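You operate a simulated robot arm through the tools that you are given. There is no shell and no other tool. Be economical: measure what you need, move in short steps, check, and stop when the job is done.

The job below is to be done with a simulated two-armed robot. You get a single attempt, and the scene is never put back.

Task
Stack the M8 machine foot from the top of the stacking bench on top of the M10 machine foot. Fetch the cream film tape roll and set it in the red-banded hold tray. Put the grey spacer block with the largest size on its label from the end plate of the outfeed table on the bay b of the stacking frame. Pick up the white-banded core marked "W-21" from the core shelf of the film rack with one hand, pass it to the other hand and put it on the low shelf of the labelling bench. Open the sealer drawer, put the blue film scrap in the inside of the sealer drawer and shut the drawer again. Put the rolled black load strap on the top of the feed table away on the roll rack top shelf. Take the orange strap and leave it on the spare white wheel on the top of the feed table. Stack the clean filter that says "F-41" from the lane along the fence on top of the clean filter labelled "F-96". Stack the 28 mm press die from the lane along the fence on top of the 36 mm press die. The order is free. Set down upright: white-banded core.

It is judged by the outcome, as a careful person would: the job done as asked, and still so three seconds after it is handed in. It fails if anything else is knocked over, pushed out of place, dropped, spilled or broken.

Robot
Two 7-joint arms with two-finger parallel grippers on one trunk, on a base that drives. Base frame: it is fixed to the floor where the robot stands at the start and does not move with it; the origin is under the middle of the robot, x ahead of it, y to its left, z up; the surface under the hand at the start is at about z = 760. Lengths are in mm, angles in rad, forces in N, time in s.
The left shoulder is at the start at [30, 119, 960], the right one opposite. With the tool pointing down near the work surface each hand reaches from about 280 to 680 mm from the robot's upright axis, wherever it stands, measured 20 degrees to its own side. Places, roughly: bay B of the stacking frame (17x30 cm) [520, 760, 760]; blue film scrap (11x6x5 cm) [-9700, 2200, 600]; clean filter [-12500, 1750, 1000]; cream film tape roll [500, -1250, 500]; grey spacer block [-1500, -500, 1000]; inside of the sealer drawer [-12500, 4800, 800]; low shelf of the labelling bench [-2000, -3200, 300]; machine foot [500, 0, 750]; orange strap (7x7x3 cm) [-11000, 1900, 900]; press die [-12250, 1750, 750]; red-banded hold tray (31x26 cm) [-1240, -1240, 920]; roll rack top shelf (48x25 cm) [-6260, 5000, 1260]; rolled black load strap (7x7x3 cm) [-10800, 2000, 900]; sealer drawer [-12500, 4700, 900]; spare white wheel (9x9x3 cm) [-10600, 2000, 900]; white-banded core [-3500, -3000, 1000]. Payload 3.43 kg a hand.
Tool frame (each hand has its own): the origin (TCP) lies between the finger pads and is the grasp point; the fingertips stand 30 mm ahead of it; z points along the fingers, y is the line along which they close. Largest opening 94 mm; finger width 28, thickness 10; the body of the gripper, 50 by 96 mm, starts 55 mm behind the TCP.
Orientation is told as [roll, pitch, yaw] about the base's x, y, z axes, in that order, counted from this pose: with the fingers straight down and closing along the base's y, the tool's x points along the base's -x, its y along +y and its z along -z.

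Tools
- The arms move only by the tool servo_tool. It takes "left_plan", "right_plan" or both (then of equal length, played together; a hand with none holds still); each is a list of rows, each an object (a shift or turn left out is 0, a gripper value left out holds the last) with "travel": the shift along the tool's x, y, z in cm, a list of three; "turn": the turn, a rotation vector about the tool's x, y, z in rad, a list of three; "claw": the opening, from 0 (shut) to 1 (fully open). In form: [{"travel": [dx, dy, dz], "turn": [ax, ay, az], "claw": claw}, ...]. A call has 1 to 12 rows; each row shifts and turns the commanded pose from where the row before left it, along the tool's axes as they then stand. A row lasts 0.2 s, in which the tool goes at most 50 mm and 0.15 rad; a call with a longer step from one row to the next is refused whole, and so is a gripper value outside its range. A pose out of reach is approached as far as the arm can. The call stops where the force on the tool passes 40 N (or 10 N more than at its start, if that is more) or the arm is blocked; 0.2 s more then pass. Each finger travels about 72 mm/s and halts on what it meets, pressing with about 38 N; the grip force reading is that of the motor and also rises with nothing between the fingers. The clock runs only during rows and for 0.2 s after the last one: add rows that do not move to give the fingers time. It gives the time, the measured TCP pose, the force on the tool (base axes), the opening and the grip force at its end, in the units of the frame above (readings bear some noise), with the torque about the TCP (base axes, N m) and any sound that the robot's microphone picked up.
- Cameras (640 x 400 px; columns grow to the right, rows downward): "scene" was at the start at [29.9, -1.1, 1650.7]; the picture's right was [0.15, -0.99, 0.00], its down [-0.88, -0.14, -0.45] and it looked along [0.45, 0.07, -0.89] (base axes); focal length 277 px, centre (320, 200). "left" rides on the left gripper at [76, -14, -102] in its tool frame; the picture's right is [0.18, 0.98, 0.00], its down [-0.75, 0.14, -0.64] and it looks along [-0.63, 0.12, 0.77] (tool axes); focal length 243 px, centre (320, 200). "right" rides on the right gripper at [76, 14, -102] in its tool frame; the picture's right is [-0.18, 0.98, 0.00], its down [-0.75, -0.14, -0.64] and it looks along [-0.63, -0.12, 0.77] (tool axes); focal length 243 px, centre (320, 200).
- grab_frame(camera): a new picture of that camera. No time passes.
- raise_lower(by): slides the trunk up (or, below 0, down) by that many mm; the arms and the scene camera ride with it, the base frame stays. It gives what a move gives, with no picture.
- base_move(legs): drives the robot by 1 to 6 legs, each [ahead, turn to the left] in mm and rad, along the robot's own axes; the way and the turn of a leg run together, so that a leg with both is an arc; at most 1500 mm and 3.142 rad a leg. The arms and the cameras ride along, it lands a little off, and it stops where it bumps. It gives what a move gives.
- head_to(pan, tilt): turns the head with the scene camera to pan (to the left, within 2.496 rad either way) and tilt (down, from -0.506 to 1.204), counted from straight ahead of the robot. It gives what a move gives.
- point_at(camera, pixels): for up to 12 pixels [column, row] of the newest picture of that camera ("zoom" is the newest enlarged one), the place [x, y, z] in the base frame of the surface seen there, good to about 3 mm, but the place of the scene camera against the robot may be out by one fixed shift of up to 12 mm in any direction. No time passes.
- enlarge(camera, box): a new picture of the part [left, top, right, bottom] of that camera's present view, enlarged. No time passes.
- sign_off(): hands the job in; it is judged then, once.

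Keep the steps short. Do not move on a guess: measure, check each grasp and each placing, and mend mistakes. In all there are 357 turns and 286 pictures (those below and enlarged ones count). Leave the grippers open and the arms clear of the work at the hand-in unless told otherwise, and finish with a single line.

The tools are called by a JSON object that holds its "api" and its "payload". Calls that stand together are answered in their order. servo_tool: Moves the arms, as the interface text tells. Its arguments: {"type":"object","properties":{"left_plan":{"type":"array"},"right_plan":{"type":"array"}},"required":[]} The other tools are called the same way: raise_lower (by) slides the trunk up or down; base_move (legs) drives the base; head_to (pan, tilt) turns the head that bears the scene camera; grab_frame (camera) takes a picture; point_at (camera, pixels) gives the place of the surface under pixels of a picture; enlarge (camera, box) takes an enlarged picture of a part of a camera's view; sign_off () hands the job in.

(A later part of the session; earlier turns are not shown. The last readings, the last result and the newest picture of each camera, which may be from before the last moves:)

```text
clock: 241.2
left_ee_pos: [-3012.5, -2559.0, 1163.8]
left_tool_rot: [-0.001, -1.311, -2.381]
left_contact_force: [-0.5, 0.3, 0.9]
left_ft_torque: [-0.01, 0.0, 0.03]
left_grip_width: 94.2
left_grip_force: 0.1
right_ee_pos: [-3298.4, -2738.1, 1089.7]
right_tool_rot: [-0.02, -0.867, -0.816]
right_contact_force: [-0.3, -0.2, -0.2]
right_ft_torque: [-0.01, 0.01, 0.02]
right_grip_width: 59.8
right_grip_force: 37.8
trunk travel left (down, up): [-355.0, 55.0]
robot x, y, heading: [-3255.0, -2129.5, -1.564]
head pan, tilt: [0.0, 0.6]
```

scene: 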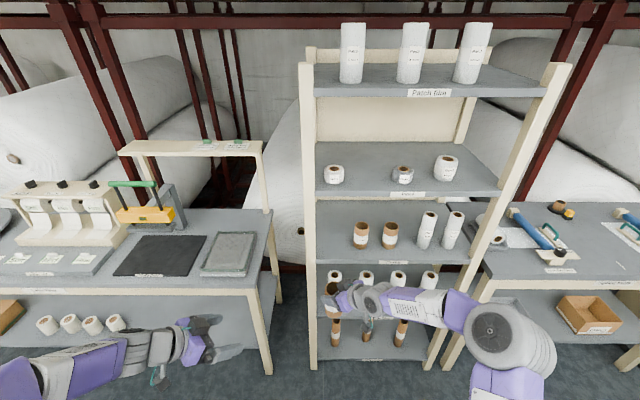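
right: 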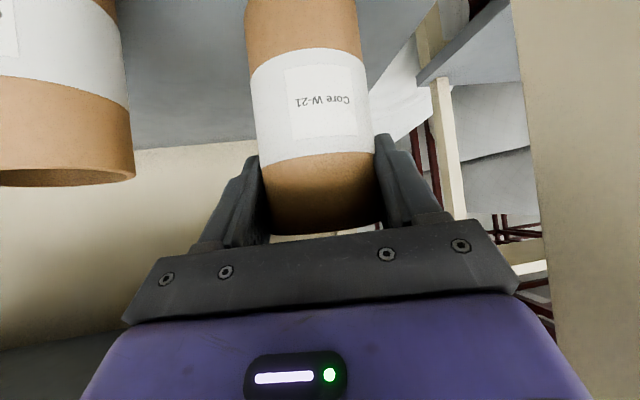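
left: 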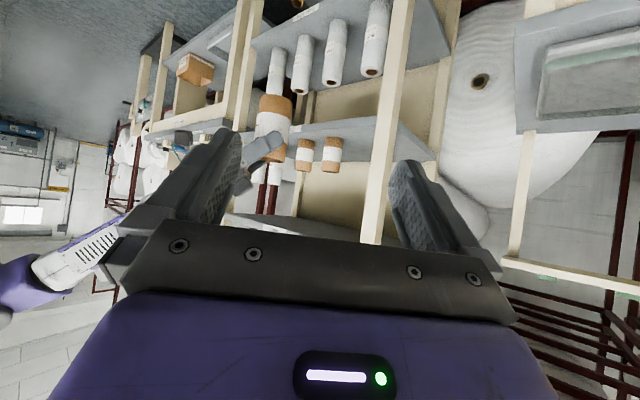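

{"api": "servo_tool", "payload": {"left_plan": [{"travel": [0.56, -1.1, 3.69]}, {"travel": [0.56, -1.1, 3.69]}, {"travel": [0.56, -1.1, 3.69]}, {"travel": [0.56, -1.1, 3.69]}, {"travel": [0.56, -1.1, 3.69]}, {"travel": [0.56, -1.1, 3.69]}, {}]}}

{"api": "grab_frame", "payload": {"camera": "left"}}

{"api": "grab_frame", "payload": {"camera": "scene"}}

```text
clock: 242.8
left_ee_pos: [-3203.7, -2653.0, 1075.2]
left_tool_rot: [-0.002, -1.307, -2.382]
left_contact_force: [0.0, -0.6, 0.9]
left_ft_torque: [-0.02, 0.01, -0.02]
left_grip_width: 94.1
left_grip_force: 0.0
right_ee_pos: [-3297.6, -2735.2, 1089.5]
right_tool_rot: [-0.019, -0.868, -0.816]
right_contact_force: [0.3, 0.1, 0.3]
right_ft_torque: [0.03, 0.05, -0.01]
right_grip_width: 59.7
right_grip_force: 37.9
trunk travel left (down, up): [-355.0, 55.0]
robot x, y, heading: [-3256.3, -2131.8, -1.563]
head pan, tilt: [0.0, 0.6]
```

```text
200 pictures are left
```

left: 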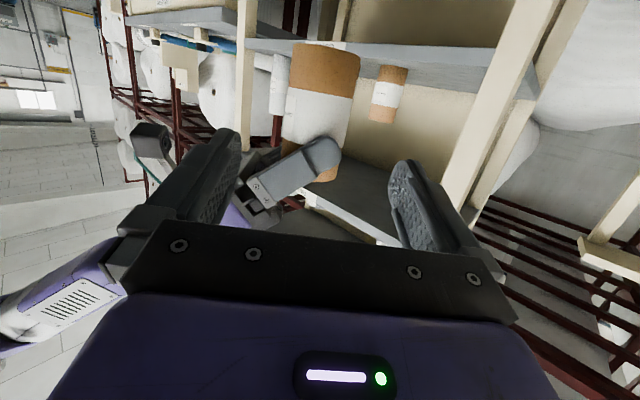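

```text
199 pictures are left
```

scene: 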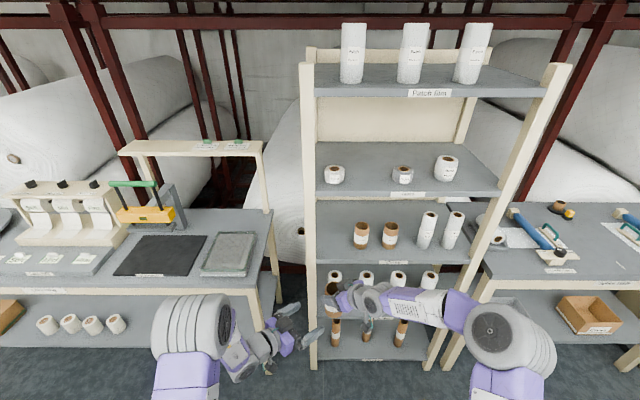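

{"api": "point_at", "payload": {"camera": "left", "pixels": [[325, 50], [292, 60], [358, 70], [325, 75], [290, 90], [354, 95], [320, 100], [325, 145], [345, 165], [325, 176]]}}

```text
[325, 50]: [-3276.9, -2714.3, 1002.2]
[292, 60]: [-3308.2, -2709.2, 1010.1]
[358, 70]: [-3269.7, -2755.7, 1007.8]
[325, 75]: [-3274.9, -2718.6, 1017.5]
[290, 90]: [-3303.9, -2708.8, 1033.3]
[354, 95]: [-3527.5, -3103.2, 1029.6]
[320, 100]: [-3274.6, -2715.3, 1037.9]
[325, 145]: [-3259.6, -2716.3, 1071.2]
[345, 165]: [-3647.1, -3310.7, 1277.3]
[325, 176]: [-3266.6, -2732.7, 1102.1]
```

Core at (−3295,−2737), dead ahead of the left hand. Advancing 8 cm and checking.

{"api": "servo_tool", "payload": {"left_plan": [{"travel": [0, -0.2, 3]}, {"travel": [0, 0, 3]}, {"travel": [0, 0, 2]}, {}]}}

{"api": "grab_frame", "payload": {"camera": "left"}}

{"api": "grab_frame", "payload": {"camera": "right"}}

```text
clock: 243.8
left_ee_pos: [-3262.1, -2703.4, 1055.1]
left_tool_rot: [-0.003, -1.308, -2.38]
left_contact_force: [0.1, -1.0, -0.2]
left_ft_torque: [0.02, 0.0, -0.01]
left_grip_width: 94.1
left_grip_force: 0.1
right_ee_pos: [-3299.3, -2737.2, 1089.5]
right_tool_rot: [-0.018, -0.868, -0.815]
right_contact_force: [0.4, -0.2, -1.2]
right_ft_torque: [0.01, -0.03, 0.05]
right_grip_width: 59.7
right_grip_force: 38.5
trunk travel left (down, up): [-355.0, 55.0]
robot x, y, heading: [-3254.9, -2130.0, -1.564]
head pan, tilt: [0.0, 0.6]
```

```text
198 pictures are left
```

left: 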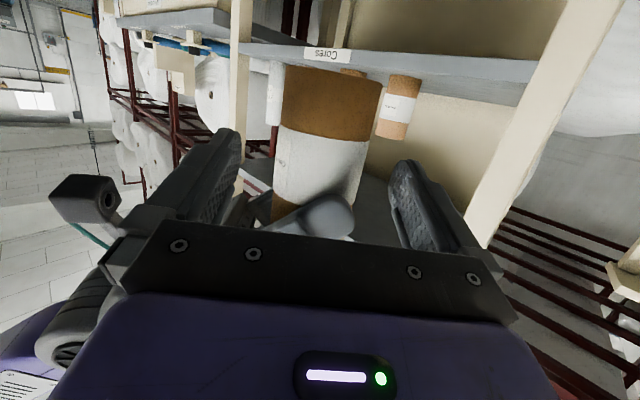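

```text
197 pictures are left
```

right: 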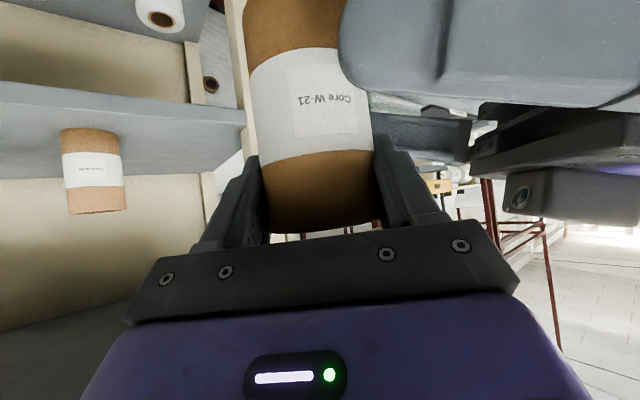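

Aligned. Advancing the last 3.7 cm in small steps, watching the forces.

{"api": "servo_tool", "payload": {"left_plan": [{"travel": [0, 0, 1.2]}, {"travel": [0, 0, 1]}, {"travel": [0, 0, 0.8]}, {"travel": [0, 0, 0.7]}, {}]}}

{"api": "grab_frame", "payload": {"camera": "left"}}

{"api": "grab_frame", "payload": {"camera": "right"}}

```text
clock: 245.0
left_ee_pos: [-3289.6, -2727.9, 1044.5]
left_tool_rot: [-0.003, -1.306, -2.381]
left_contact_force: [0.6, 0.0, 0.3]
left_ft_torque: [0.02, 0.0, 0.04]
left_grip_width: 94.1
left_grip_force: 0.0
right_ee_pos: [-3298.5, -2737.1, 1088.7]
right_tool_rot: [-0.019, -0.867, -0.815]
right_contact_force: [0.8, 0.4, -0.7]
right_ft_torque: [0.01, 0.01, 0.0]
right_grip_width: 59.3
right_grip_force: 38.2
trunk travel left (down, up): [-355.0, 55.0]
robot x, y, heading: [-3251.6, -2131.8, -1.564]
head pan, tilt: [0.0, 0.6]
```

```text
196 pictures are left
```

left: 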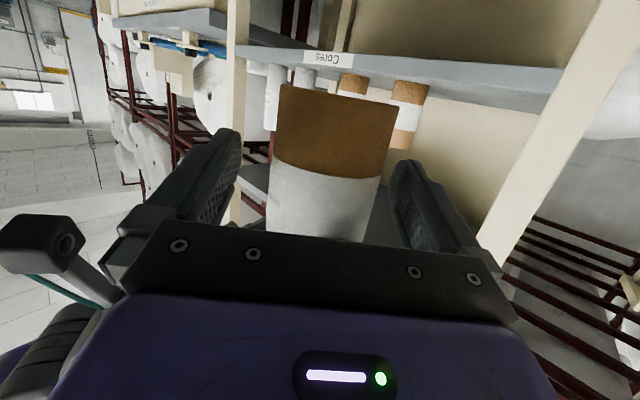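

```text
195 pictures are left
```

right: 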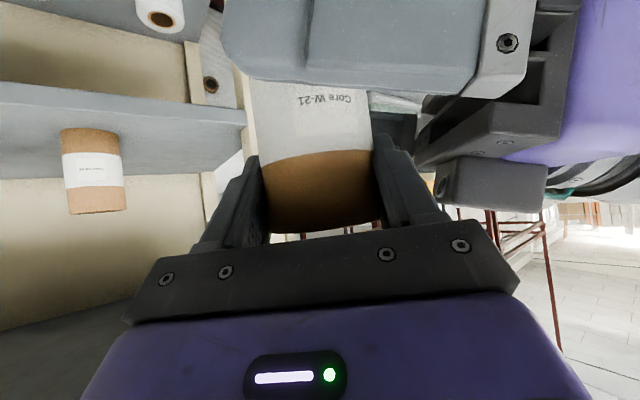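

No contact so far. Shifting 3 mm to centre, then closing the left hand low on the core.

{"api": "servo_tool", "payload": {"left_plan": [{"travel": [0, 0.3, 0]}, {"claw": 0.7}, {"claw": 0.6}, {"claw": 0}, {"claw": 0}, {"claw": 0}]}}

```text
clock: 246.4
left_ee_pos: [-3286.1, -2730.8, 1043.7]
left_tool_rot: [-0.001, -1.308, -2.385]
left_contact_force: [-2.0, 6.0, 2.4]
left_ft_torque: [-0.15, 0.04, -0.39]
left_grip_width: 58.8
left_grip_force: 37.9
right_ee_pos: [-3299.3, -2736.9, 1090.4]
right_tool_rot: [-0.018, -0.867, -0.816]
right_contact_force: [2.4, -5.6, -2.9]
right_ft_torque: [-0.1, -0.08, 0.27]
right_grip_width: 59.6
right_grip_force: 37.7
trunk travel left (down, up): [-355.0, 55.0]
robot x, y, heading: [-3253.5, -2131.0, -1.562]
head pan, tilt: [0.0, 0.6]
```

Both hold the core, with a small side load (6 N). Relieving 2 mm, then opening the right hand.

{"api": "servo_tool", "payload": {"left_plan": [{"travel": [0, -0.2, 0]}, {}, {}, {}, {}], "right_plan": [{}, {"claw": 0.7}, {"claw": 0.8}, {"claw": 0.95}, {}]}}

{"api": "grab_frame", "payload": {"camera": "right"}}

{"api": "grab_frame", "payload": {"camera": "left"}}

```text
clock: 247.6
left_ee_pos: [-3288.4, -2729.3, 1044.6]
left_tool_rot: [-0.001, -1.308, -2.382]
left_contact_force: [2.7, 1.0, 0.8]
left_ft_torque: [-0.06, 0.12, -0.05]
left_grip_width: 58.6
left_grip_force: 38.1
right_ee_pos: [-3298.7, -2736.0, 1089.0]
right_tool_rot: [-0.018, -0.867, -0.818]
right_contact_force: [-1.9, -2.0, 0.1]
right_ft_torque: [-0.01, -0.05, 0.04]
right_grip_width: 88.0
right_grip_force: 0.0
trunk travel left (down, up): [-355.0, 55.0]
robot x, y, heading: [-3252.7, -2130.5, -1.565]
head pan, tilt: [0.0, 0.6]
```

```text
194 pictures are left
```

right: 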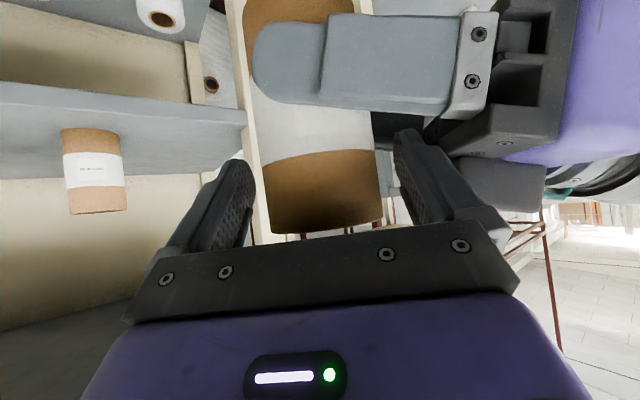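

```text
193 pictures are left
```

left: 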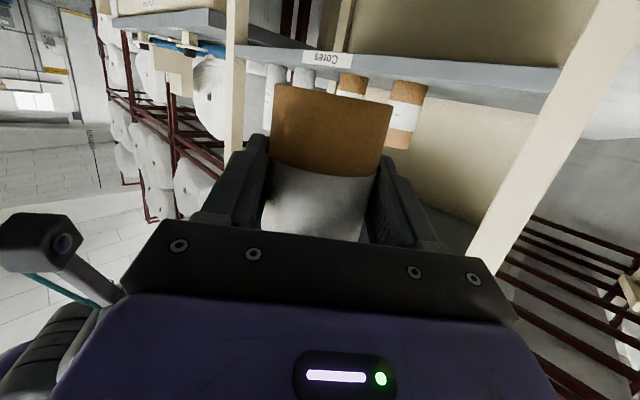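

The left holds the core alone. Narrowing the right fingers slightly (a light touch on the left palm), then withdrawing the right hand along its axis.

{"api": "servo_tool", "payload": {"right_plan": [{"claw": 0.78}, {}, {"travel": [0, 0, -1.5]}, {"travel": [0, 0, -2.5]}, {"travel": [0, 0, -3]}, {"travel": [0, 0, -3]}, {"travel": [0, 0, -3]}, {}]}}

{"api": "grab_frame", "payload": {"camera": "right"}}

```text
clock: 249.4
left_ee_pos: [-3286.7, -2730.5, 1044.7]
left_tool_rot: [-0.004, -1.308, -2.379]
left_contact_force: [0.7, 0.1, -0.4]
left_ft_torque: [-0.01, 0.01, 0.01]
left_grip_width: 58.9
left_grip_force: 38.2
right_ee_pos: [-3362.6, -2663.2, 1174.1]
right_tool_rot: [-0.019, -0.867, -0.815]
right_contact_force: [-0.6, -0.2, 0.3]
right_ft_torque: [0.03, -0.04, -0.01]
right_grip_width: 73.1
right_grip_force: 0.1
trunk travel left (down, up): [-355.0, 55.0]
robot x, y, heading: [-3255.4, -2129.1, -1.568]
head pan, tilt: [0.0, 0.6]
```

```text
192 pictures are left
```

right: 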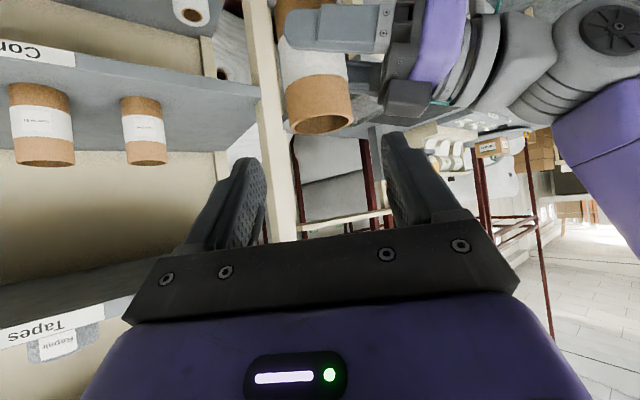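

Hand-over done. Clearing the right hand outward and back to pointing down.

{"api": "servo_tool", "payload": {"right_plan": [{"travel": [0, -3, -3]}, {"travel": [0, -3, -3]}, {"travel": [0, -3, -2]}, {"travel": [0, -3, 0], "turn": [0, 0.125, 0]}, {"travel": [0, -3, 0], "turn": [0, 0.125, 0]}, {"turn": [0, 0.125, 0]}, {"turn": [0, 0.125, 0]}, {"turn": [0, 0.125, 0]}, {"turn": [0, 0.125, 0]}, {"turn": [0, 0.117, 0]}, {}]}}

{"api": "servo_tool", "payload": {"right_plan": [{"turn": [0, 0, 0.13]}, {"turn": [0, 0, 0.13]}, {"turn": [0, 0, 0.13]}, {"turn": [0, 0, 0.13]}, {"turn": [0, 0, 0.13]}, {"turn": [0, 0, 0.1]}, {}, {}], "left_plan": [{"turn": [-0.112, 0, -0.03]}, {"turn": [-0.112, 0, -0.03]}, {"turn": [-0.112, 0, -0.03]}, {"turn": [-0.112, 0, -0.03]}, {"turn": [-0.112, 0, -0.03]}, {"turn": [-0.112, 0, -0.03]}, {"turn": [-0.112, 0, -0.03]}, {}]}}

{"api": "grab_frame", "payload": {"camera": "scene"}}

{"api": "grab_frame", "payload": {"camera": "left"}}

```text
clock: 251.8
left_ee_pos: [-3288.5, -2728.4, 1045.2]
left_tool_rot: [0.0, -1.307, -2.384]
left_contact_force: [0.2, 0.0, 1.1]
left_ft_torque: [-0.01, -0.01, 0.04]
left_grip_width: 59.0
left_grip_force: 37.9
right_ee_pos: [-3515.5, -2717.6, 1225.8]
right_tool_rot: [-0.013, 0.001, -0.831]
right_contact_force: [-0.2, 0.3, -0.5]
right_ft_torque: [-0.01, -0.03, 0.0]
right_grip_width: 73.2
right_grip_force: 0.0
trunk travel left (down, up): [-355.0, 55.0]
robot x, y, heading: [-3253.4, -2131.0, -1.564]
head pan, tilt: [0.0, 0.6]
```

```text
clock: 253.6
left_ee_pos: [-3288.0, -2728.6, 1044.0]
left_tool_rot: [0.002, -1.308, -2.093]
left_contact_force: [-0.4, 0.0, 0.1]
left_ft_torque: [0.0, 0.05, -0.02]
left_grip_width: 58.7
left_grip_force: 37.4
left hand out of reach, approached as far as the arm can: row 3, 4, 5, 6, 7
right_ee_pos: [-3516.5, -2717.4, 1226.2]
right_tool_rot: [-0.008, -0.009, -1.581]
right_contact_force: [-0.8, -0.3, 0.8]
right_ft_torque: [-0.03, 0.01, 0.03]
right_grip_width: 73.4
right_grip_force: 0.0
trunk travel left (down, up): [-355.0, 55.0]
robot x, y, heading: [-3254.3, -2130.5, -1.562]
head pan, tilt: [0.0, 0.6]
```

```text
191 pictures are left
```

scene: 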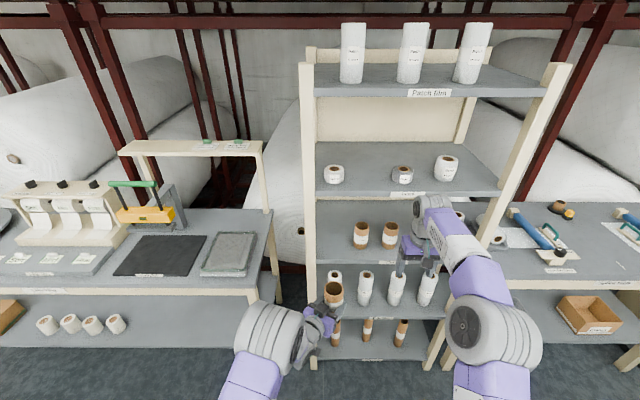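

```text
190 pictures are left
```

left: 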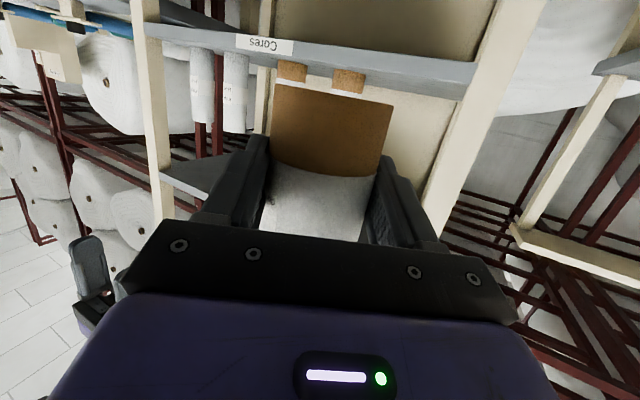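

The left arm is cramped at the centre; moving it 17 cm to the left, then finishing the yaw.

{"api": "servo_tool", "payload": {"left_plan": [{"travel": [0.2, 1.5, -0.8]}, {"travel": [0.4, 3, -1.6]}, {"travel": [0.5, 3.4, -1.9]}, {"travel": [0.5, 3.4, -1.9]}, {"travel": [0.5, 3.4, -1.9]}, {}, {"turn": [-0.112, 0, -0.03]}, {"turn": [-0.112, 0, -0.03]}, {"turn": [-0.112, 0, -0.03]}, {"turn": [-0.112, 0, -0.03]}, {"turn": [-0.06, 0, -0.016]}, {}]}}

{"api": "grab_frame", "payload": {"camera": "left"}}

```text
clock: 256.2
left_ee_pos: [-3116.0, -2730.4, 1046.1]
left_tool_rot: [-0.009, -1.306, -1.802]
left_contact_force: [0.5, -0.6, -0.9]
left_ft_torque: [-0.02, 0.0, 0.04]
left_grip_width: 59.0
left_grip_force: 37.6
left hand out of reach, approached as far as the arm can: row 9, 10, 11
right_ee_pos: [-3514.9, -2717.1, 1226.5]
right_tool_rot: [-0.009, -0.009, -1.581]
right_contact_force: [0.3, -0.8, -0.5]
right_ft_torque: [0.01, 0.04, -0.01]
right_grip_width: 73.2
right_grip_force: 0.2
trunk travel left (down, up): [-355.0, 55.0]
robot x, y, heading: [-3251.2, -2127.0, -1.562]
head pan, tilt: [0.0, 0.6]
```

```text
189 pictures are left
```

left: 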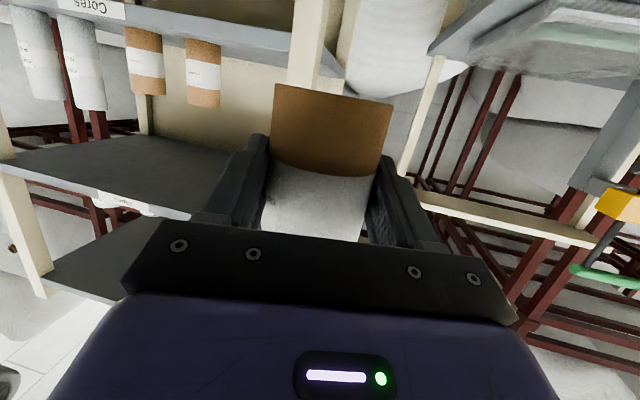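

Relative yaw −0.24 is fine. Driving 57 cm along to the free part of the labelling bench and lowering the trunk.

{"api": "base_move", "payload": {"legs": [[0, 1.562], [566, 0], [0, -1.571]]}}

{"api": "head_to", "payload": {"pan": 0.1, "tilt": 0.8}}

{"api": "raise_lower", "payload": {"by": -350}}

{"api": "grab_frame", "payload": {"camera": "scene"}}

{"api": "grab_frame", "payload": {"camera": "left"}}

```text
clock: 267.0
left_ee_pos: [-2575.2, -2747.9, 1046.4]
left_tool_rot: [-0.009, -1.305, -1.837]
left_contact_force: [-0.8, 1.0, -1.3]
left_ft_torque: [0.0, 0.01, 0.02]
left_grip_width: 58.7
left_grip_force: 38.5
right_ee_pos: [-2973.0, -2723.7, 1226.8]
right_tool_rot: [-0.01, -0.008, -1.612]
right_contact_force: [-0.6, -0.7, 0.0]
right_ft_torque: [-0.02, -0.02, -0.04]
right_grip_width: 73.2
right_grip_force: 0.0
trunk travel left (down, up): [-355.0, 55.0]
robot x, y, heading: [-2694.3, -2143.5, -1.594]
head pan, tilt: [0.0, 0.6]
```

```text
clock: 267.7
left_ee_pos: [-2574.9, -2747.7, 1045.9]
left_tool_rot: [-0.007, -1.306, -1.834]
left_contact_force: [-0.2, -0.3, -0.5]
left_ft_torque: [-0.03, 0.02, -0.01]
left_grip_width: 58.8
left_grip_force: 38.5
right_ee_pos: [-2972.9, -2722.7, 1226.5]
right_tool_rot: [-0.009, -0.009, -1.613]
right_contact_force: [0.6, 0.0, -0.2]
right_ft_torque: [0.01, -0.01, -0.01]
right_grip_width: 73.1
right_grip_force: 0.0
trunk travel left (down, up): [-355.0, 55.0]
robot x, y, heading: [-2695.1, -2145.2, -1.597]
head pan, tilt: [0.099, 0.799]
```

```text
clock: 271.1
left_ee_pos: [-2574.1, -2747.9, 695.8]
left_tool_rot: [-0.009, -1.306, -1.835]
left_contact_force: [0.4, 0.5, -0.8]
left_ft_torque: [0.05, 0.0, 0.02]
left_grip_width: 58.7
left_grip_force: 37.7
right_ee_pos: [-2973.2, -2723.8, 876.1]
right_tool_rot: [-0.009, -0.01, -1.612]
right_contact_force: [-0.1, 0.1, -0.2]
right_ft_torque: [0.01, 0.0, -0.01]
right_grip_width: 73.3
right_grip_force: 0.0
trunk travel left (down, up): [-5.0, 405.0]
robot x, y, heading: [-2695.9, -2144.7, -1.595]
head pan, tilt: [0.099, 0.799]
```

```text
188 pictures are left
```

scene: 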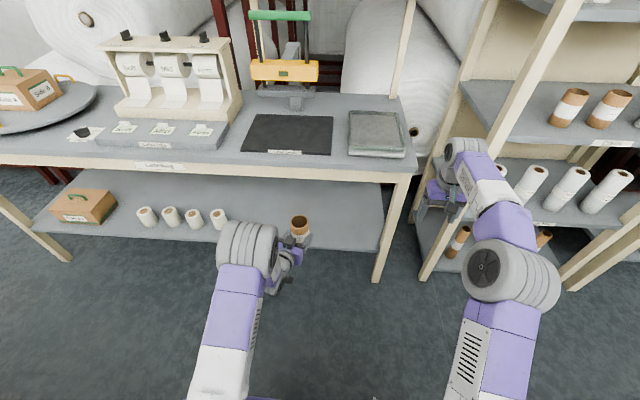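

```text
187 pictures are left
```

left: 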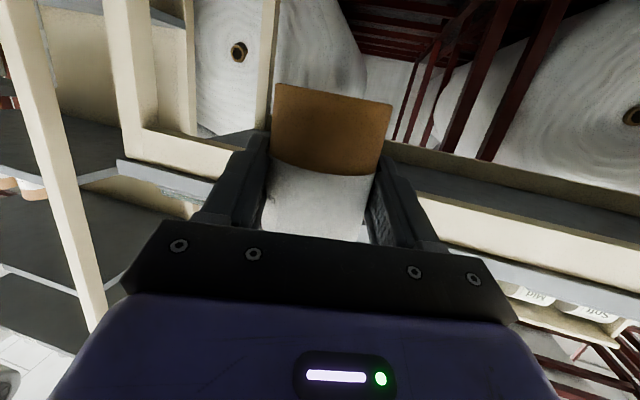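

{"api": "point_at", "payload": {"camera": "scene", "pixels": [[340, 238], [340, 244], [330, 215], [380, 240], [219, 218], [395, 200], [300, 180], [230, 230], [250, 235], [300, 218]]}}

```text
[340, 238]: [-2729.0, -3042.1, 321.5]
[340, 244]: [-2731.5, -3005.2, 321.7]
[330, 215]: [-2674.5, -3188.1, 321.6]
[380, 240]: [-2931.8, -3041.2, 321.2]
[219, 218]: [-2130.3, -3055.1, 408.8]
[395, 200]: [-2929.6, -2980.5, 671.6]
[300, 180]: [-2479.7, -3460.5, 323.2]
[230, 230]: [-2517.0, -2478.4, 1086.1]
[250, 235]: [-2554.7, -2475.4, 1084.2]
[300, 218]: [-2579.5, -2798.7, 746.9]
```

Shelf edge y ≈ −3000 at z 322. Lowering the left hand in free air to z ≈ 405.

{"api": "servo_tool", "payload": {"left_plan": [{"travel": [1.5, 0, 0.4]}, {"travel": [2.5, 0, 0.67]}, {"travel": [3.2, 0, 0.86]}, {"travel": [3.2, 0, 0.86]}, {"travel": [3.2, 0, 0.86]}, {"travel": [3.2, 0, 0.86]}, {"travel": [3.2, 0, 0.86]}, {"travel": [3.2, 0, 0.86]}, {"travel": [3.0, 0, 0.8]}, {"travel": [1.8, 0, 0.5]}, {}], "right_plan": [{"travel": [3, 0, 0]}, {"travel": [3, 0, 0]}, {"travel": [3, 0, 0]}, {"travel": [3, 0, 0]}, {"travel": [3, 0, 0]}, {"travel": [3, 0, 0]}, {"travel": [2, 2, 0]}, {}, {}, {}, {}]}}

{"api": "grab_frame", "payload": {"camera": "left"}}

```text
clock: 273.5
left_ee_pos: [-2558.8, -2753.6, 409.7]
left_tool_rot: [-0.023, -1.306, -1.825]
left_contact_force: [-0.6, -0.3, -0.4]
left_ft_torque: [0.01, 0.02, 0.01]
left_grip_width: 58.7
left_grip_force: 37.4
left hand out of reach, approached as far as the arm can: row 3, 4, 6
right_ee_pos: [-2946.9, -2525.0, 875.3]
right_tool_rot: [-0.009, -0.01, -1.612]
right_contact_force: [-0.4, 0.5, 0.7]
right_ft_torque: [-0.04, -0.05, -0.03]
right_grip_width: 73.4
right_grip_force: 0.1
trunk travel left (down, up): [-5.0, 405.0]
robot x, y, heading: [-2693.4, -2147.1, -1.597]
head pan, tilt: [0.099, 0.799]
```

```text
186 pictures are left
```

left: 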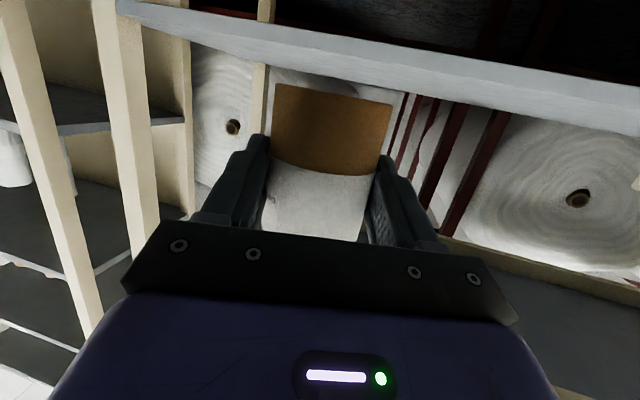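

At z 410. Driving forward 230 mm to bring the core to the shelf edge, then checking.

{"api": "base_move", "payload": {"legs": [[230, 0.015]]}}

{"api": "grab_frame", "payload": {"camera": "scene"}}

{"api": "grab_frame", "payload": {"camera": "left"}}

```text
clock: 275.3
left_ee_pos: [-2554.7, -2984.0, 408.8]
left_tool_rot: [-0.023, -1.305, -1.813]
left_contact_force: [0.4, 0.2, 0.0]
left_ft_torque: [-0.01, 0.01, 0.02]
left_grip_width: 58.7
left_grip_force: 37.7
right_ee_pos: [-2946.1, -2759.0, 874.1]
right_tool_rot: [-0.009, -0.009, -1.599]
right_contact_force: [0.2, 0.3, -0.6]
right_ft_torque: [0.01, 0.0, 0.03]
right_grip_width: 73.3
right_grip_force: 0.0
trunk travel left (down, up): [-5.0, 405.0]
robot x, y, heading: [-2701.8, -2374.8, -1.581]
head pan, tilt: [0.099, 0.799]
```

```text
185 pictures are left
```

scene: 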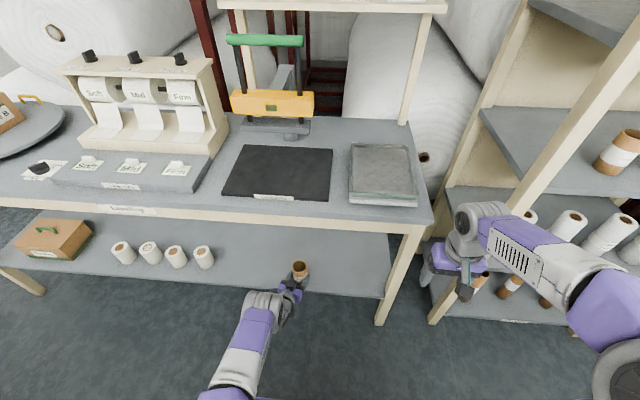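

```text
184 pictures are left
```

left: 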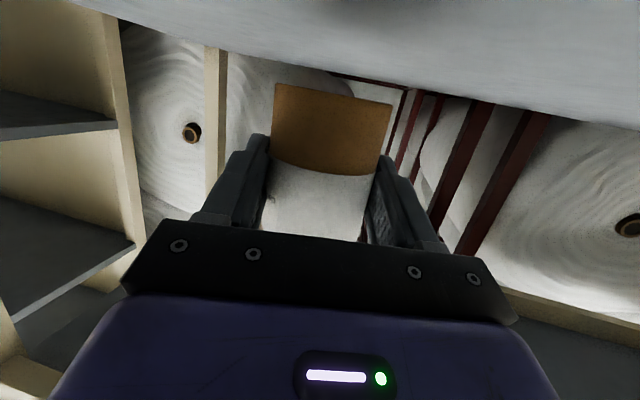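

{"api": "base_move", "payload": {"legs": [[76, 0]]}}

{"api": "servo_tool", "payload": {"left_plan": [{"travel": [1.5, 0, 0.4]}, {"travel": [1.2, 0, 0.32]}, {"travel": [0.5, 0, 0.13]}, {"travel": [0.3, 0, 0.08]}, {}]}}

{"api": "enlarge", "payload": {"camera": "scene", "box": [220, 220, 380, 340]}}

{"api": "grab_frame", "payload": {"camera": "left"}}

```text
clock: 276.3
left_ee_pos: [-2557.3, -3060.6, 408.4]
left_tool_rot: [-0.025, -1.304, -1.811]
left_contact_force: [0.9, 0.0, -1.0]
left_ft_torque: [-0.01, 0.0, -0.01]
left_grip_width: 58.9
left_grip_force: 37.7
right_ee_pos: [-2947.0, -2837.3, 874.2]
right_tool_rot: [-0.007, -0.009, -1.597]
right_contact_force: [0.0, 0.2, 0.4]
right_ft_torque: [0.03, 0.02, 0.01]
right_grip_width: 73.4
right_grip_force: 0.0
trunk travel left (down, up): [-5.0, 405.0]
robot x, y, heading: [-2699.1, -2453.1, -1.588]
head pan, tilt: [0.099, 0.799]
```

```text
clock: 277.5
left_ee_pos: [-2557.7, -3060.9, 372.6]
left_tool_rot: [-0.025, -1.304, -1.813]
left_contact_force: [-0.5, 0.2, -0.8]
left_ft_torque: [-0.02, -0.02, 0.0]
left_grip_width: 58.6
left_grip_force: 38.1
right_ee_pos: [-2946.4, -2836.3, 876.1]
right_tool_rot: [-0.008, -0.009, -1.598]
right_contact_force: [-0.4, -0.4, 0.2]
right_ft_torque: [-0.03, -0.01, 0.01]
right_grip_width: 73.5
right_grip_force: 0.0
trunk travel left (down, up): [-5.0, 405.0]
robot x, y, heading: [-2699.9, -2452.1, -1.589]
head pan, tilt: [0.099, 0.799]
```

```text
3.33 times, centred on (300, 280) of scene
```

zoom: 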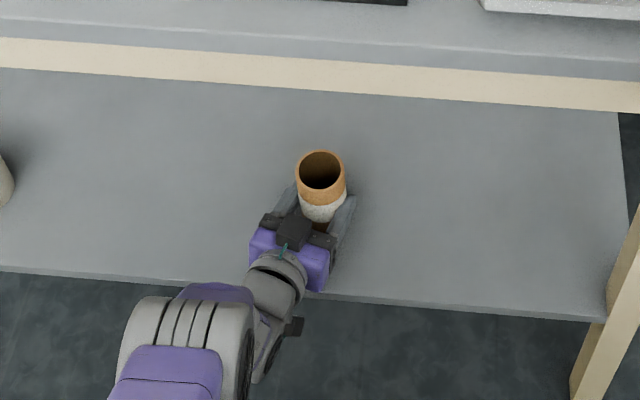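

```text
182 pictures are left
```

left: 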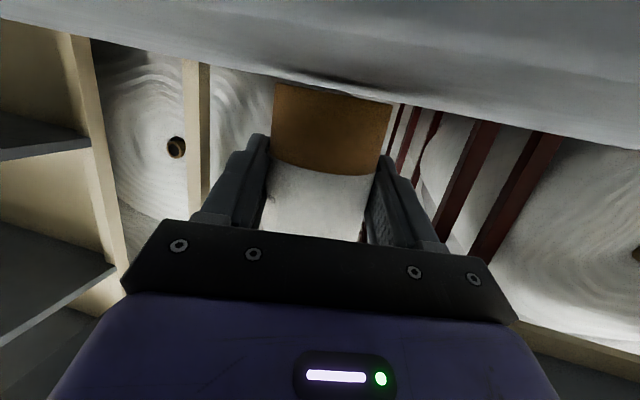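

Nearly on the shelf. 1.5 mm steps down until contact.

{"api": "servo_tool", "payload": {"left_plan": [{"travel": [0.2, 0, 0.05]}, {"travel": [0.15, 0, 0.04]}, {"travel": [0.15, 0, 0.04]}, {"travel": [0.15, 0, 0.04]}, {}]}}

```text
clock: 278.7
left_ee_pos: [-2557.5, -3060.5, 365.0]
left_tool_rot: [-0.024, -1.307, -1.808]
left_contact_force: [-0.3, -0.4, -0.8]
left_ft_torque: [0.0, 0.03, -0.02]
left_grip_width: 58.9
left_grip_force: 37.9
right_ee_pos: [-2947.5, -2836.9, 874.3]
right_tool_rot: [-0.009, -0.008, -1.598]
right_contact_force: [-0.5, 0.1, 0.2]
right_ft_torque: [0.0, 0.04, 0.0]
right_grip_width: 73.6
right_grip_force: 0.0
trunk travel left (down, up): [-5.0, 405.0]
robot x, y, heading: [-2695.8, -2455.0, -1.584]
head pan, tilt: [0.099, 0.799]
```

{"api": "servo_tool", "payload": {"left_plan": [{"travel": [0.12, 0, 0.03]}, {"travel": [0.12, 0, 0.03]}, {"travel": [0.12, 0, 0.03]}, {}]}}

```text
clock: 279.7
left_ee_pos: [-2557.1, -3059.5, 366.2]
left_tool_rot: [-0.023, -1.306, -1.814]
left_contact_force: [-0.1, -1.2, 4.9]
left_ft_torque: [-0.01, -0.11, 0.01]
left_grip_width: 58.8
left_grip_force: 37.5
right_ee_pos: [-2947.2, -2836.2, 874.5]
right_tool_rot: [-0.008, -0.011, -1.597]
right_contact_force: [-0.4, -0.3, 0.5]
right_ft_torque: [0.01, 0.03, 0.02]
right_grip_width: 73.4
right_grip_force: 0.1
trunk travel left (down, up): [-5.0, 405.0]
robot x, y, heading: [-2698.6, -2453.6, -1.583]
head pan, tilt: [0.099, 0.799]
```

Contact (5 N). Opening and withdrawing straight back.

{"api": "servo_tool", "payload": {"left_plan": [{"claw": 0.66}, {"claw": 0.72}, {"claw": 0.85}, {"claw": 1}, {}, {"travel": [0, 0, -1]}, {"travel": [0, 0, -2]}, {"travel": [0, 0, -3]}, {"travel": [0, 0, -3]}, {"travel": [0, 0, -3]}, {}]}}

{"api": "grab_frame", "payload": {"camera": "left"}}

{"api": "enlarge", "payload": {"camera": "scene", "box": [220, 220, 380, 340]}}

```text
clock: 282.1
left_ee_pos: [-2512.6, -2953.0, 393.7]
left_tool_rot: [-0.048, -1.303, -1.795]
left_contact_force: [0.2, -0.1, -0.2]
left_ft_torque: [-0.02, 0.04, 0.01]
left_grip_width: 93.8
left_grip_force: 0.0
left hand out of reach, approached as far as the arm can: row 9, 10
right_ee_pos: [-2947.1, -2835.7, 875.3]
right_tool_rot: [-0.008, -0.008, -1.599]
right_contact_force: [0.5, -0.7, 0.2]
right_ft_torque: [0.0, -0.05, 0.02]
right_grip_width: 73.3
right_grip_force: 0.1
trunk travel left (down, up): [-5.0, 405.0]
robot x, y, heading: [-2699.2, -2449.9, -1.584]
head pan, tilt: [0.099, 0.799]
```

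```text
181 pictures are left
```

left: 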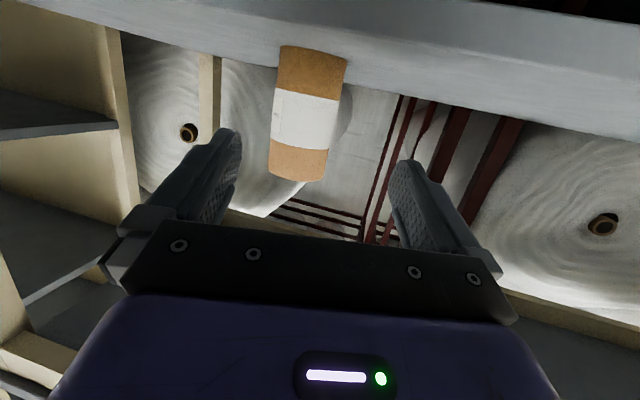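

```text
3.33 times, centred on (300, 280) of scene
```

zoom: 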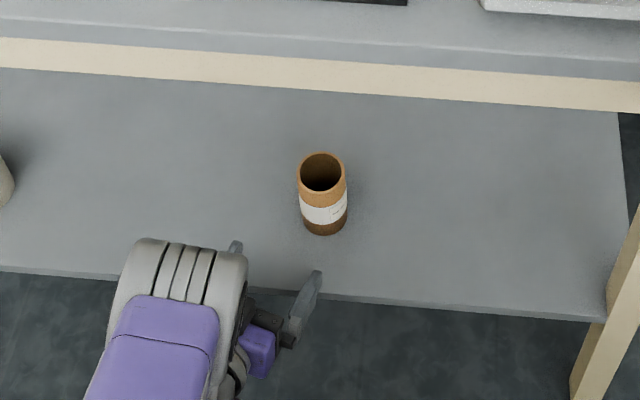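

W-21 stands upright on the low shelf. Backing off, raising the trunk, and straightening the left hand.

{"api": "base_move", "payload": {"legs": [[-300, 0]]}}

{"api": "raise_lower", "payload": {"by": 300}}

{"api": "servo_tool", "payload": {"left_plan": [{"travel": [0, 0, -1], "turn": [0, 0.12, 0]}, {"turn": [0, 0.12, 0]}, {"turn": [0, 0.12, 0]}, {"turn": [0, 0.12, 0]}, {"turn": [0, 0.12, 0]}, {"turn": [0, 0.12, 0]}, {"turn": [0, 0.12, 0]}, {"turn": [0, 0.12, 0]}, {"turn": [0, 0.12, 0]}, {"turn": [0, 0.12, 0]}, {"travel": [0, 0, -3], "turn": [0, 0.1, 0]}, {"travel": [0, 0, -4]}]}}

{"api": "base_move", "payload": {"legs": [[0, 1.584], [1100, 0], [1100, 0], [0, 1.571], [1450, 0], [1450, 0]]}}

```text
clock: 284.2
left_ee_pos: [-2509.4, -2653.1, 393.6]
left_tool_rot: [-0.049, -1.303, -1.793]
left_contact_force: [-0.6, 0.2, 0.5]
left_ft_torque: [-0.01, -0.01, 0.0]
left_grip_width: 94.1
left_grip_force: 0.1
right_ee_pos: [-2942.3, -2537.8, 874.6]
right_tool_rot: [-0.009, -0.008, -1.596]
right_contact_force: [-1.3, -0.8, 0.4]
right_ft_torque: [0.03, 0.01, 0.01]
right_grip_width: 73.1
right_grip_force: 0.1
trunk travel left (down, up): [-5.0, 405.0]
robot x, y, heading: [-2694.2, -2156.0, -1.587]
head pan, tilt: [0.099, 0.799]
```

```text
clock: 287.2
left_ee_pos: [-2509.5, -2654.9, 692.9]
left_tool_rot: [-0.049, -1.304, -1.794]
left_contact_force: [-0.2, -0.2, -1.0]
left_ft_torque: [-0.01, -0.04, 0.05]
left_grip_width: 94.2
left_grip_force: 0.1
right_ee_pos: [-2942.5, -2538.4, 1175.2]
right_tool_rot: [-0.008, -0.009, -1.596]
right_contact_force: [0.6, -1.0, 0.7]
right_ft_torque: [-0.02, -0.01, 0.0]
right_grip_width: 73.6
right_grip_force: 0.1
trunk travel left (down, up): [-305.0, 105.0]
robot x, y, heading: [-2693.7, -2156.4, -1.581]
head pan, tilt: [0.099, 0.799]
```

```text
clock: 289.8
left_ee_pos: [-2503.6, -2641.9, 766.4]
left_tool_rot: [-0.014, -0.003, -1.839]
left_contact_force: [0.3, -0.2, 0.4]
left_ft_torque: [-0.03, 0.0, -0.01]
left_grip_width: 94.1
left_grip_force: 0.0
right_ee_pos: [-2941.7, -2537.7, 1174.9]
right_tool_rot: [-0.01, -0.011, -1.597]
right_contact_force: [-0.2, 0.3, -0.3]
right_ft_torque: [-0.02, 0.0, -0.02]
right_grip_width: 73.3
right_grip_force: 0.0
trunk travel left (down, up): [-305.0, 105.0]
robot x, y, heading: [-2697.0, -2157.3, -1.583]
head pan, tilt: [0.099, 0.799]
```

```text
clock: 321.8
left_ee_pos: [-673.4, 1144.6, 765.8]
left_tool_rot: [-0.013, -0.003, 1.33]
left_contact_force: [0.1, 0.3, -0.4]
left_ft_torque: [0.0, -0.01, 0.01]
left_grip_width: 93.7
left_grip_force: 0.0
right_ee_pos: [-232.5, 1051.4, 1173.4]
right_tool_rot: [-0.009, -0.009, 1.573]
right_contact_force: [-0.1, -1.0, 0.7]
right_ft_torque: [-0.03, -0.02, 0.0]
right_grip_width: 73.7
right_grip_force: 0.0
trunk travel left (down, up): [-305.0, 105.0]
robot x, y, heading: [-469.3, 660.6, 1.586]
head pan, tilt: [0.099, 0.799]
```

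Tucking both hands in, then looking toward −x.

{"api": "servo_tool", "payload": {"left_plan": [{"travel": [0, 0, -5], "turn": [0, 0, -0.125]}, {"travel": [0, 0, -5], "turn": [0, 0, -0.12]}, {"travel": [0, 0, -5]}, {"travel": [0, 0, -5]}, {"travel": [0, 0, -5]}, {"travel": [0, 0, -5]}, {"travel": [4, 0, -2]}, {"travel": [4, 0, 0]}, {"travel": [4, 0, 0]}], "right_plan": [{}, {}, {}, {}, {}, {}, {}, {"travel": [2, 0, 0]}, {"travel": [2, 0, 0]}]}}

{"api": "base_move", "payload": {"legs": [[550, 0], [0, 1.556]]}}

{"api": "head_to", "payload": {"pan": 0, "tilt": 0.25}}

{"api": "grab_frame", "payload": {"camera": "scene"}}

```text
clock: 323.8
left_ee_pos: [-674.9, 1020.8, 1088.0]
left_tool_rot: [-0.013, -0.003, 1.574]
left_contact_force: [0.1, -0.1, -0.8]
left_ft_torque: [0.0, 0.01, -0.03]
left_grip_width: 93.9
left_grip_force: 0.0
right_ee_pos: [-229.5, 1011.3, 1174.3]
right_tool_rot: [-0.01, -0.01, 1.572]
right_contact_force: [0.5, -0.1, 0.4]
right_ft_torque: [0.02, -0.01, 0.0]
right_grip_width: 73.0
right_grip_force: 0.3
trunk travel left (down, up): [-305.0, 105.0]
robot x, y, heading: [-464.1, 660.3, 1.589]
head pan, tilt: [0.099, 0.799]
```

```text
clock: 330.7
left_ee_pos: [-839.1, 1000.9, 1086.4]
left_tool_rot: [-0.014, 0.001, 3.138]
left_contact_force: [-0.4, -0.3, 0.2]
left_ft_torque: [0.02, -0.01, 0.02]
left_grip_width: 93.9
left_grip_force: 0.2
right_ee_pos: [-826.3, 1445.9, 1175.1]
right_tool_rot: [-0.008, -0.007, 3.135]
right_contact_force: [0.4, -0.2, 0.9]
right_ft_torque: [-0.02, 0.01, -0.02]
right_grip_width: 73.1
right_grip_force: 0.0
trunk travel left (down, up): [-305.0, 105.0]
robot x, y, heading: [-474.4, 1204.7, -3.134]
head pan, tilt: [0.099, 0.799]
```

```text
clock: 331.7
left_ee_pos: [-840.0, 1002.0, 1086.4]
left_tool_rot: [-0.013, -0.001, 3.138]
left_contact_force: [-0.3, 0.1, 0.6]
left_ft_torque: [-0.03, -0.04, 0.01]
left_grip_width: 94.2
left_grip_force: 0.0
right_ee_pos: [-827.7, 1443.8, 1174.9]
right_tool_rot: [-0.008, -0.008, 3.134]
right_contact_force: [0.7, -0.3, 0.1]
right_ft_torque: [-0.01, 0.02, -0.01]
right_grip_width: 73.3
right_grip_force: 0.0
trunk travel left (down, up): [-305.0, 105.0]
robot x, y, heading: [-473.3, 1208.1, -3.135]
head pan, tilt: [0.0, 0.25]
```

```text
179 pictures are left
```

scene: 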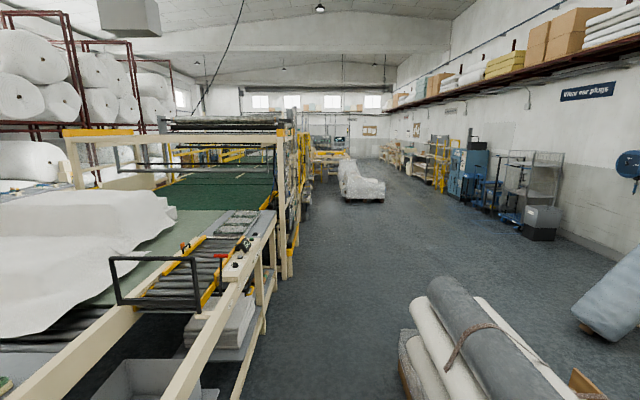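

{"api": "point_at", "payload": {"camera": "scene", "pixels": [[395, 350], [410, 310], [262, 330], [285, 275], [296, 240], [310, 190], [345, 197], [380, 198], [330, 200], [440, 185], [420, 240], [335, 170]]}}

{"api": "enlarge", "payload": {"camera": "scene", "box": [270, 100, 490, 240]}}

```text
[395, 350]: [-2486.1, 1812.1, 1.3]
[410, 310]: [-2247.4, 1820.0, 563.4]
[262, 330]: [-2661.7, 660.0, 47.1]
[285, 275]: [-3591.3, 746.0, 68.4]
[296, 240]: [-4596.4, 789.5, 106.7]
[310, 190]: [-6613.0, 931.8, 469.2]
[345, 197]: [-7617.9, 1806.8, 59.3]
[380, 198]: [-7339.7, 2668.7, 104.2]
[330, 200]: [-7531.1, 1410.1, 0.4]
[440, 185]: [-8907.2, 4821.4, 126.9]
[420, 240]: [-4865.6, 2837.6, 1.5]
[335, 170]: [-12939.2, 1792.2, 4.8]
```

```text
2.86 times, centred on (380, 170) of scene
```

zoom: 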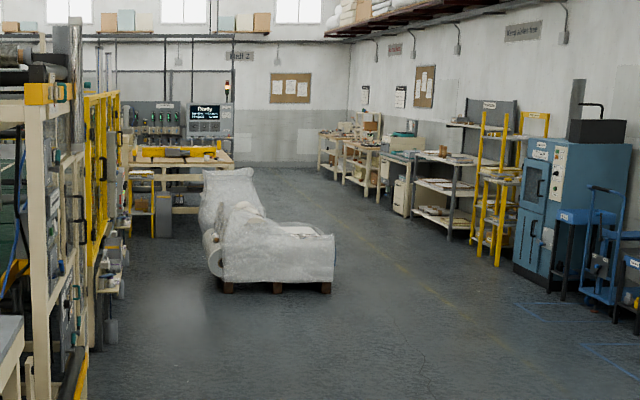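

Route: pass the first pallet at y ≈ 1250, then slant over to y ≈ 3300 and run along the open floor toward the feed table.

{"api": "base_move", "payload": {"legs": [[1250, -0.007], [1250, 0], [0, -0.785], [1480, 0], [1480, 0], [0, 0.785]]}}

{"api": "base_move", "payload": {"legs": [[1300, 0], [1300, 0], [1000, 0]]}}

{"api": "head_to", "payload": {"pan": 0.4, "tilt": 0.35}}

{"api": "grab_frame", "payload": {"camera": "scene"}}

```text
clock: 362.0
left_ee_pos: [-5373.8, 3211.0, 1085.7]
left_tool_rot: [-0.014, -0.001, 3.083]
left_contact_force: [-0.1, -0.1, 0.5]
left_ft_torque: [-0.01, -0.01, 0.0]
left_grip_width: 94.0
left_grip_force: 0.0
right_ee_pos: [-5333.4, 3653.4, 1173.7]
right_tool_rot: [-0.009, -0.008, 3.081]
right_contact_force: [-0.4, 0.2, 0.0]
right_ft_torque: [-0.01, -0.01, 0.01]
right_grip_width: 73.3
right_grip_force: 0.1
trunk travel left (down, up): [-305.0, 105.0]
robot x, y, heading: [-5002.1, 3396.3, 3.09]
head pan, tilt: [0.0, 0.25]
```

```text
clock: 379.5
left_ee_pos: [-8985.9, 3379.8, 1085.5]
left_tool_rot: [-0.014, 0.0, 3.077]
left_contact_force: [-0.6, -0.8, 0.0]
left_ft_torque: [0.0, 0.0, 0.0]
left_grip_width: 93.9
left_grip_force: 0.0
right_ee_pos: [-8946.3, 3822.5, 1175.0]
right_tool_rot: [-0.009, -0.009, 3.075]
right_contact_force: [-0.6, -0.2, -0.3]
right_ft_torque: [-0.02, -0.03, -0.01]
right_grip_width: 73.4
right_grip_force: 0.1
trunk travel left (down, up): [-305.0, 105.0]
robot x, y, heading: [-8606.6, 3563.2, 3.088]
head pan, tilt: [0.0, 0.25]
```

```text
clock: 380.4
left_ee_pos: [-8985.4, 3379.6, 1086.4]
left_tool_rot: [-0.015, -0.001, 3.077]
left_contact_force: [-0.5, 0.1, -0.1]
left_ft_torque: [0.01, -0.01, 0.0]
left_grip_width: 94.1
left_grip_force: 0.1
right_ee_pos: [-8945.1, 3822.0, 1174.1]
right_tool_rot: [-0.01, -0.01, 3.074]
right_contact_force: [-0.2, 0.1, 0.1]
right_ft_torque: [0.02, 0.05, -0.04]
right_grip_width: 73.4
right_grip_force: 0.1
trunk travel left (down, up): [-305.0, 105.0]
robot x, y, heading: [-8610.5, 3563.6, 3.088]
head pan, tilt: [0.4, 0.351]
```

```text
177 pictures are left
```

scene: 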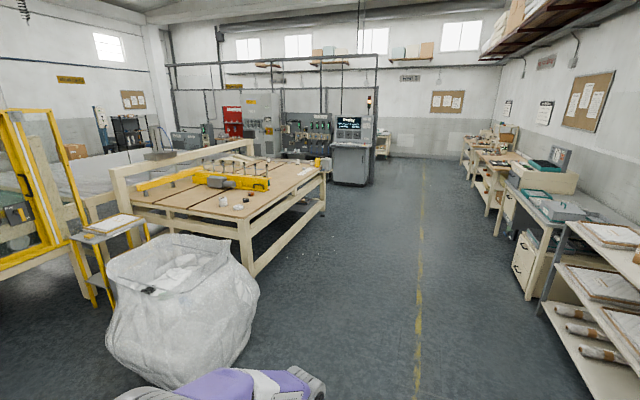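

{"api": "point_at", "payload": {"camera": "scene", "pixels": [[180, 275], [150, 300], [238, 205], [273, 192], [300, 180], [320, 165], [245, 260], [320, 215], [350, 170], [120, 222], [500, 240], [560, 300]]}}

{"api": "enlarge", "payload": {"camera": "scene", "box": [100, 130, 340, 300]}}

{"api": "enlarge", "payload": {"camera": "scene", "box": [440, 100, 640, 300]}}

```text
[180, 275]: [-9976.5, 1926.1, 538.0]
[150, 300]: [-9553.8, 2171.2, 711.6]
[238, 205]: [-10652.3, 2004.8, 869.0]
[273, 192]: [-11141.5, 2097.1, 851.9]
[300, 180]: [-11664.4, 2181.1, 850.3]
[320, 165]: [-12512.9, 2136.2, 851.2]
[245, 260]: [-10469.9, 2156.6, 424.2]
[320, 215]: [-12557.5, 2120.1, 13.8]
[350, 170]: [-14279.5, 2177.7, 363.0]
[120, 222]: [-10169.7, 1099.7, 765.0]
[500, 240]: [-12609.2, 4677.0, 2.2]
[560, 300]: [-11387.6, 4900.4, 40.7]
```

```text
2.35 times, centred on (220, 215) of scene
```

zoom: 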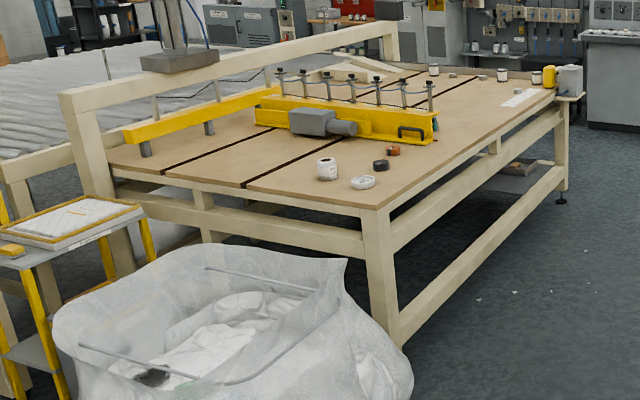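

```text
2.00 times, centred on (540, 200) of scene
```

zoom: 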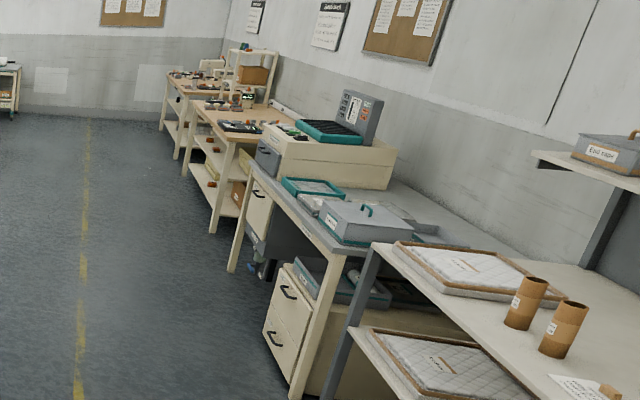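

Feed table front edge y ≈ 2160; the straps and white wheel are near (−10650…−11140, 2000). Driving there and facing the table.

{"api": "base_move", "payload": {"legs": [[0, 0.053], [1100, 0], [1100, 0], [0, 1.571], [850, 0]]}}

{"api": "head_to", "payload": {"pan": 0, "tilt": 0.75}}

{"api": "grab_frame", "payload": {"camera": "scene"}}

```text
clock: 399.6
left_ee_pos: [-10576.5, 2356.4, 1086.7]
left_tool_rot: [-0.015, 0.0, -1.563]
left_contact_force: [-0.1, -1.0, 0.2]
left_ft_torque: [-0.04, -0.02, -0.01]
left_grip_width: 93.9
left_grip_force: 0.1
right_ee_pos: [-11019.5, 2366.5, 1173.6]
right_tool_rot: [-0.008, -0.009, -1.568]
right_contact_force: [0.5, 0.7, -0.2]
right_ft_torque: [-0.02, -0.01, -0.01]
right_grip_width: 73.4
right_grip_force: 0.1
trunk travel left (down, up): [-305.0, 105.0]
robot x, y, heading: [-10783.9, 2718.8, -1.556]
head pan, tilt: [0.4, 0.351]
```

```text
clock: 400.4
left_ee_pos: [-10577.0, 2356.9, 1086.2]
left_tool_rot: [-0.013, 0.0, -1.564]
left_contact_force: [0.3, 0.1, 0.5]
left_ft_torque: [0.0, -0.01, -0.03]
left_grip_width: 94.1
left_grip_force: 0.0
right_ee_pos: [-11020.8, 2366.3, 1173.7]
right_tool_rot: [-0.01, -0.01, -1.569]
right_contact_force: [-0.6, 0.0, 0.0]
right_ft_torque: [-0.03, -0.03, 0.04]
right_grip_width: 73.3
right_grip_force: 0.0
trunk travel left (down, up): [-305.0, 105.0]
robot x, y, heading: [-10783.9, 2716.5, -1.556]
head pan, tilt: [0.0, 0.75]
```

```text
174 pictures are left
```

scene: 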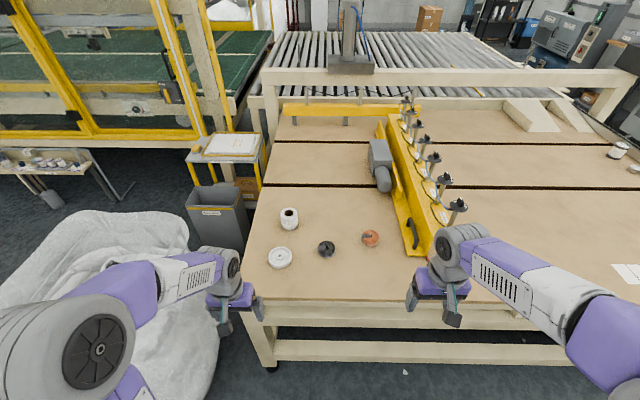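

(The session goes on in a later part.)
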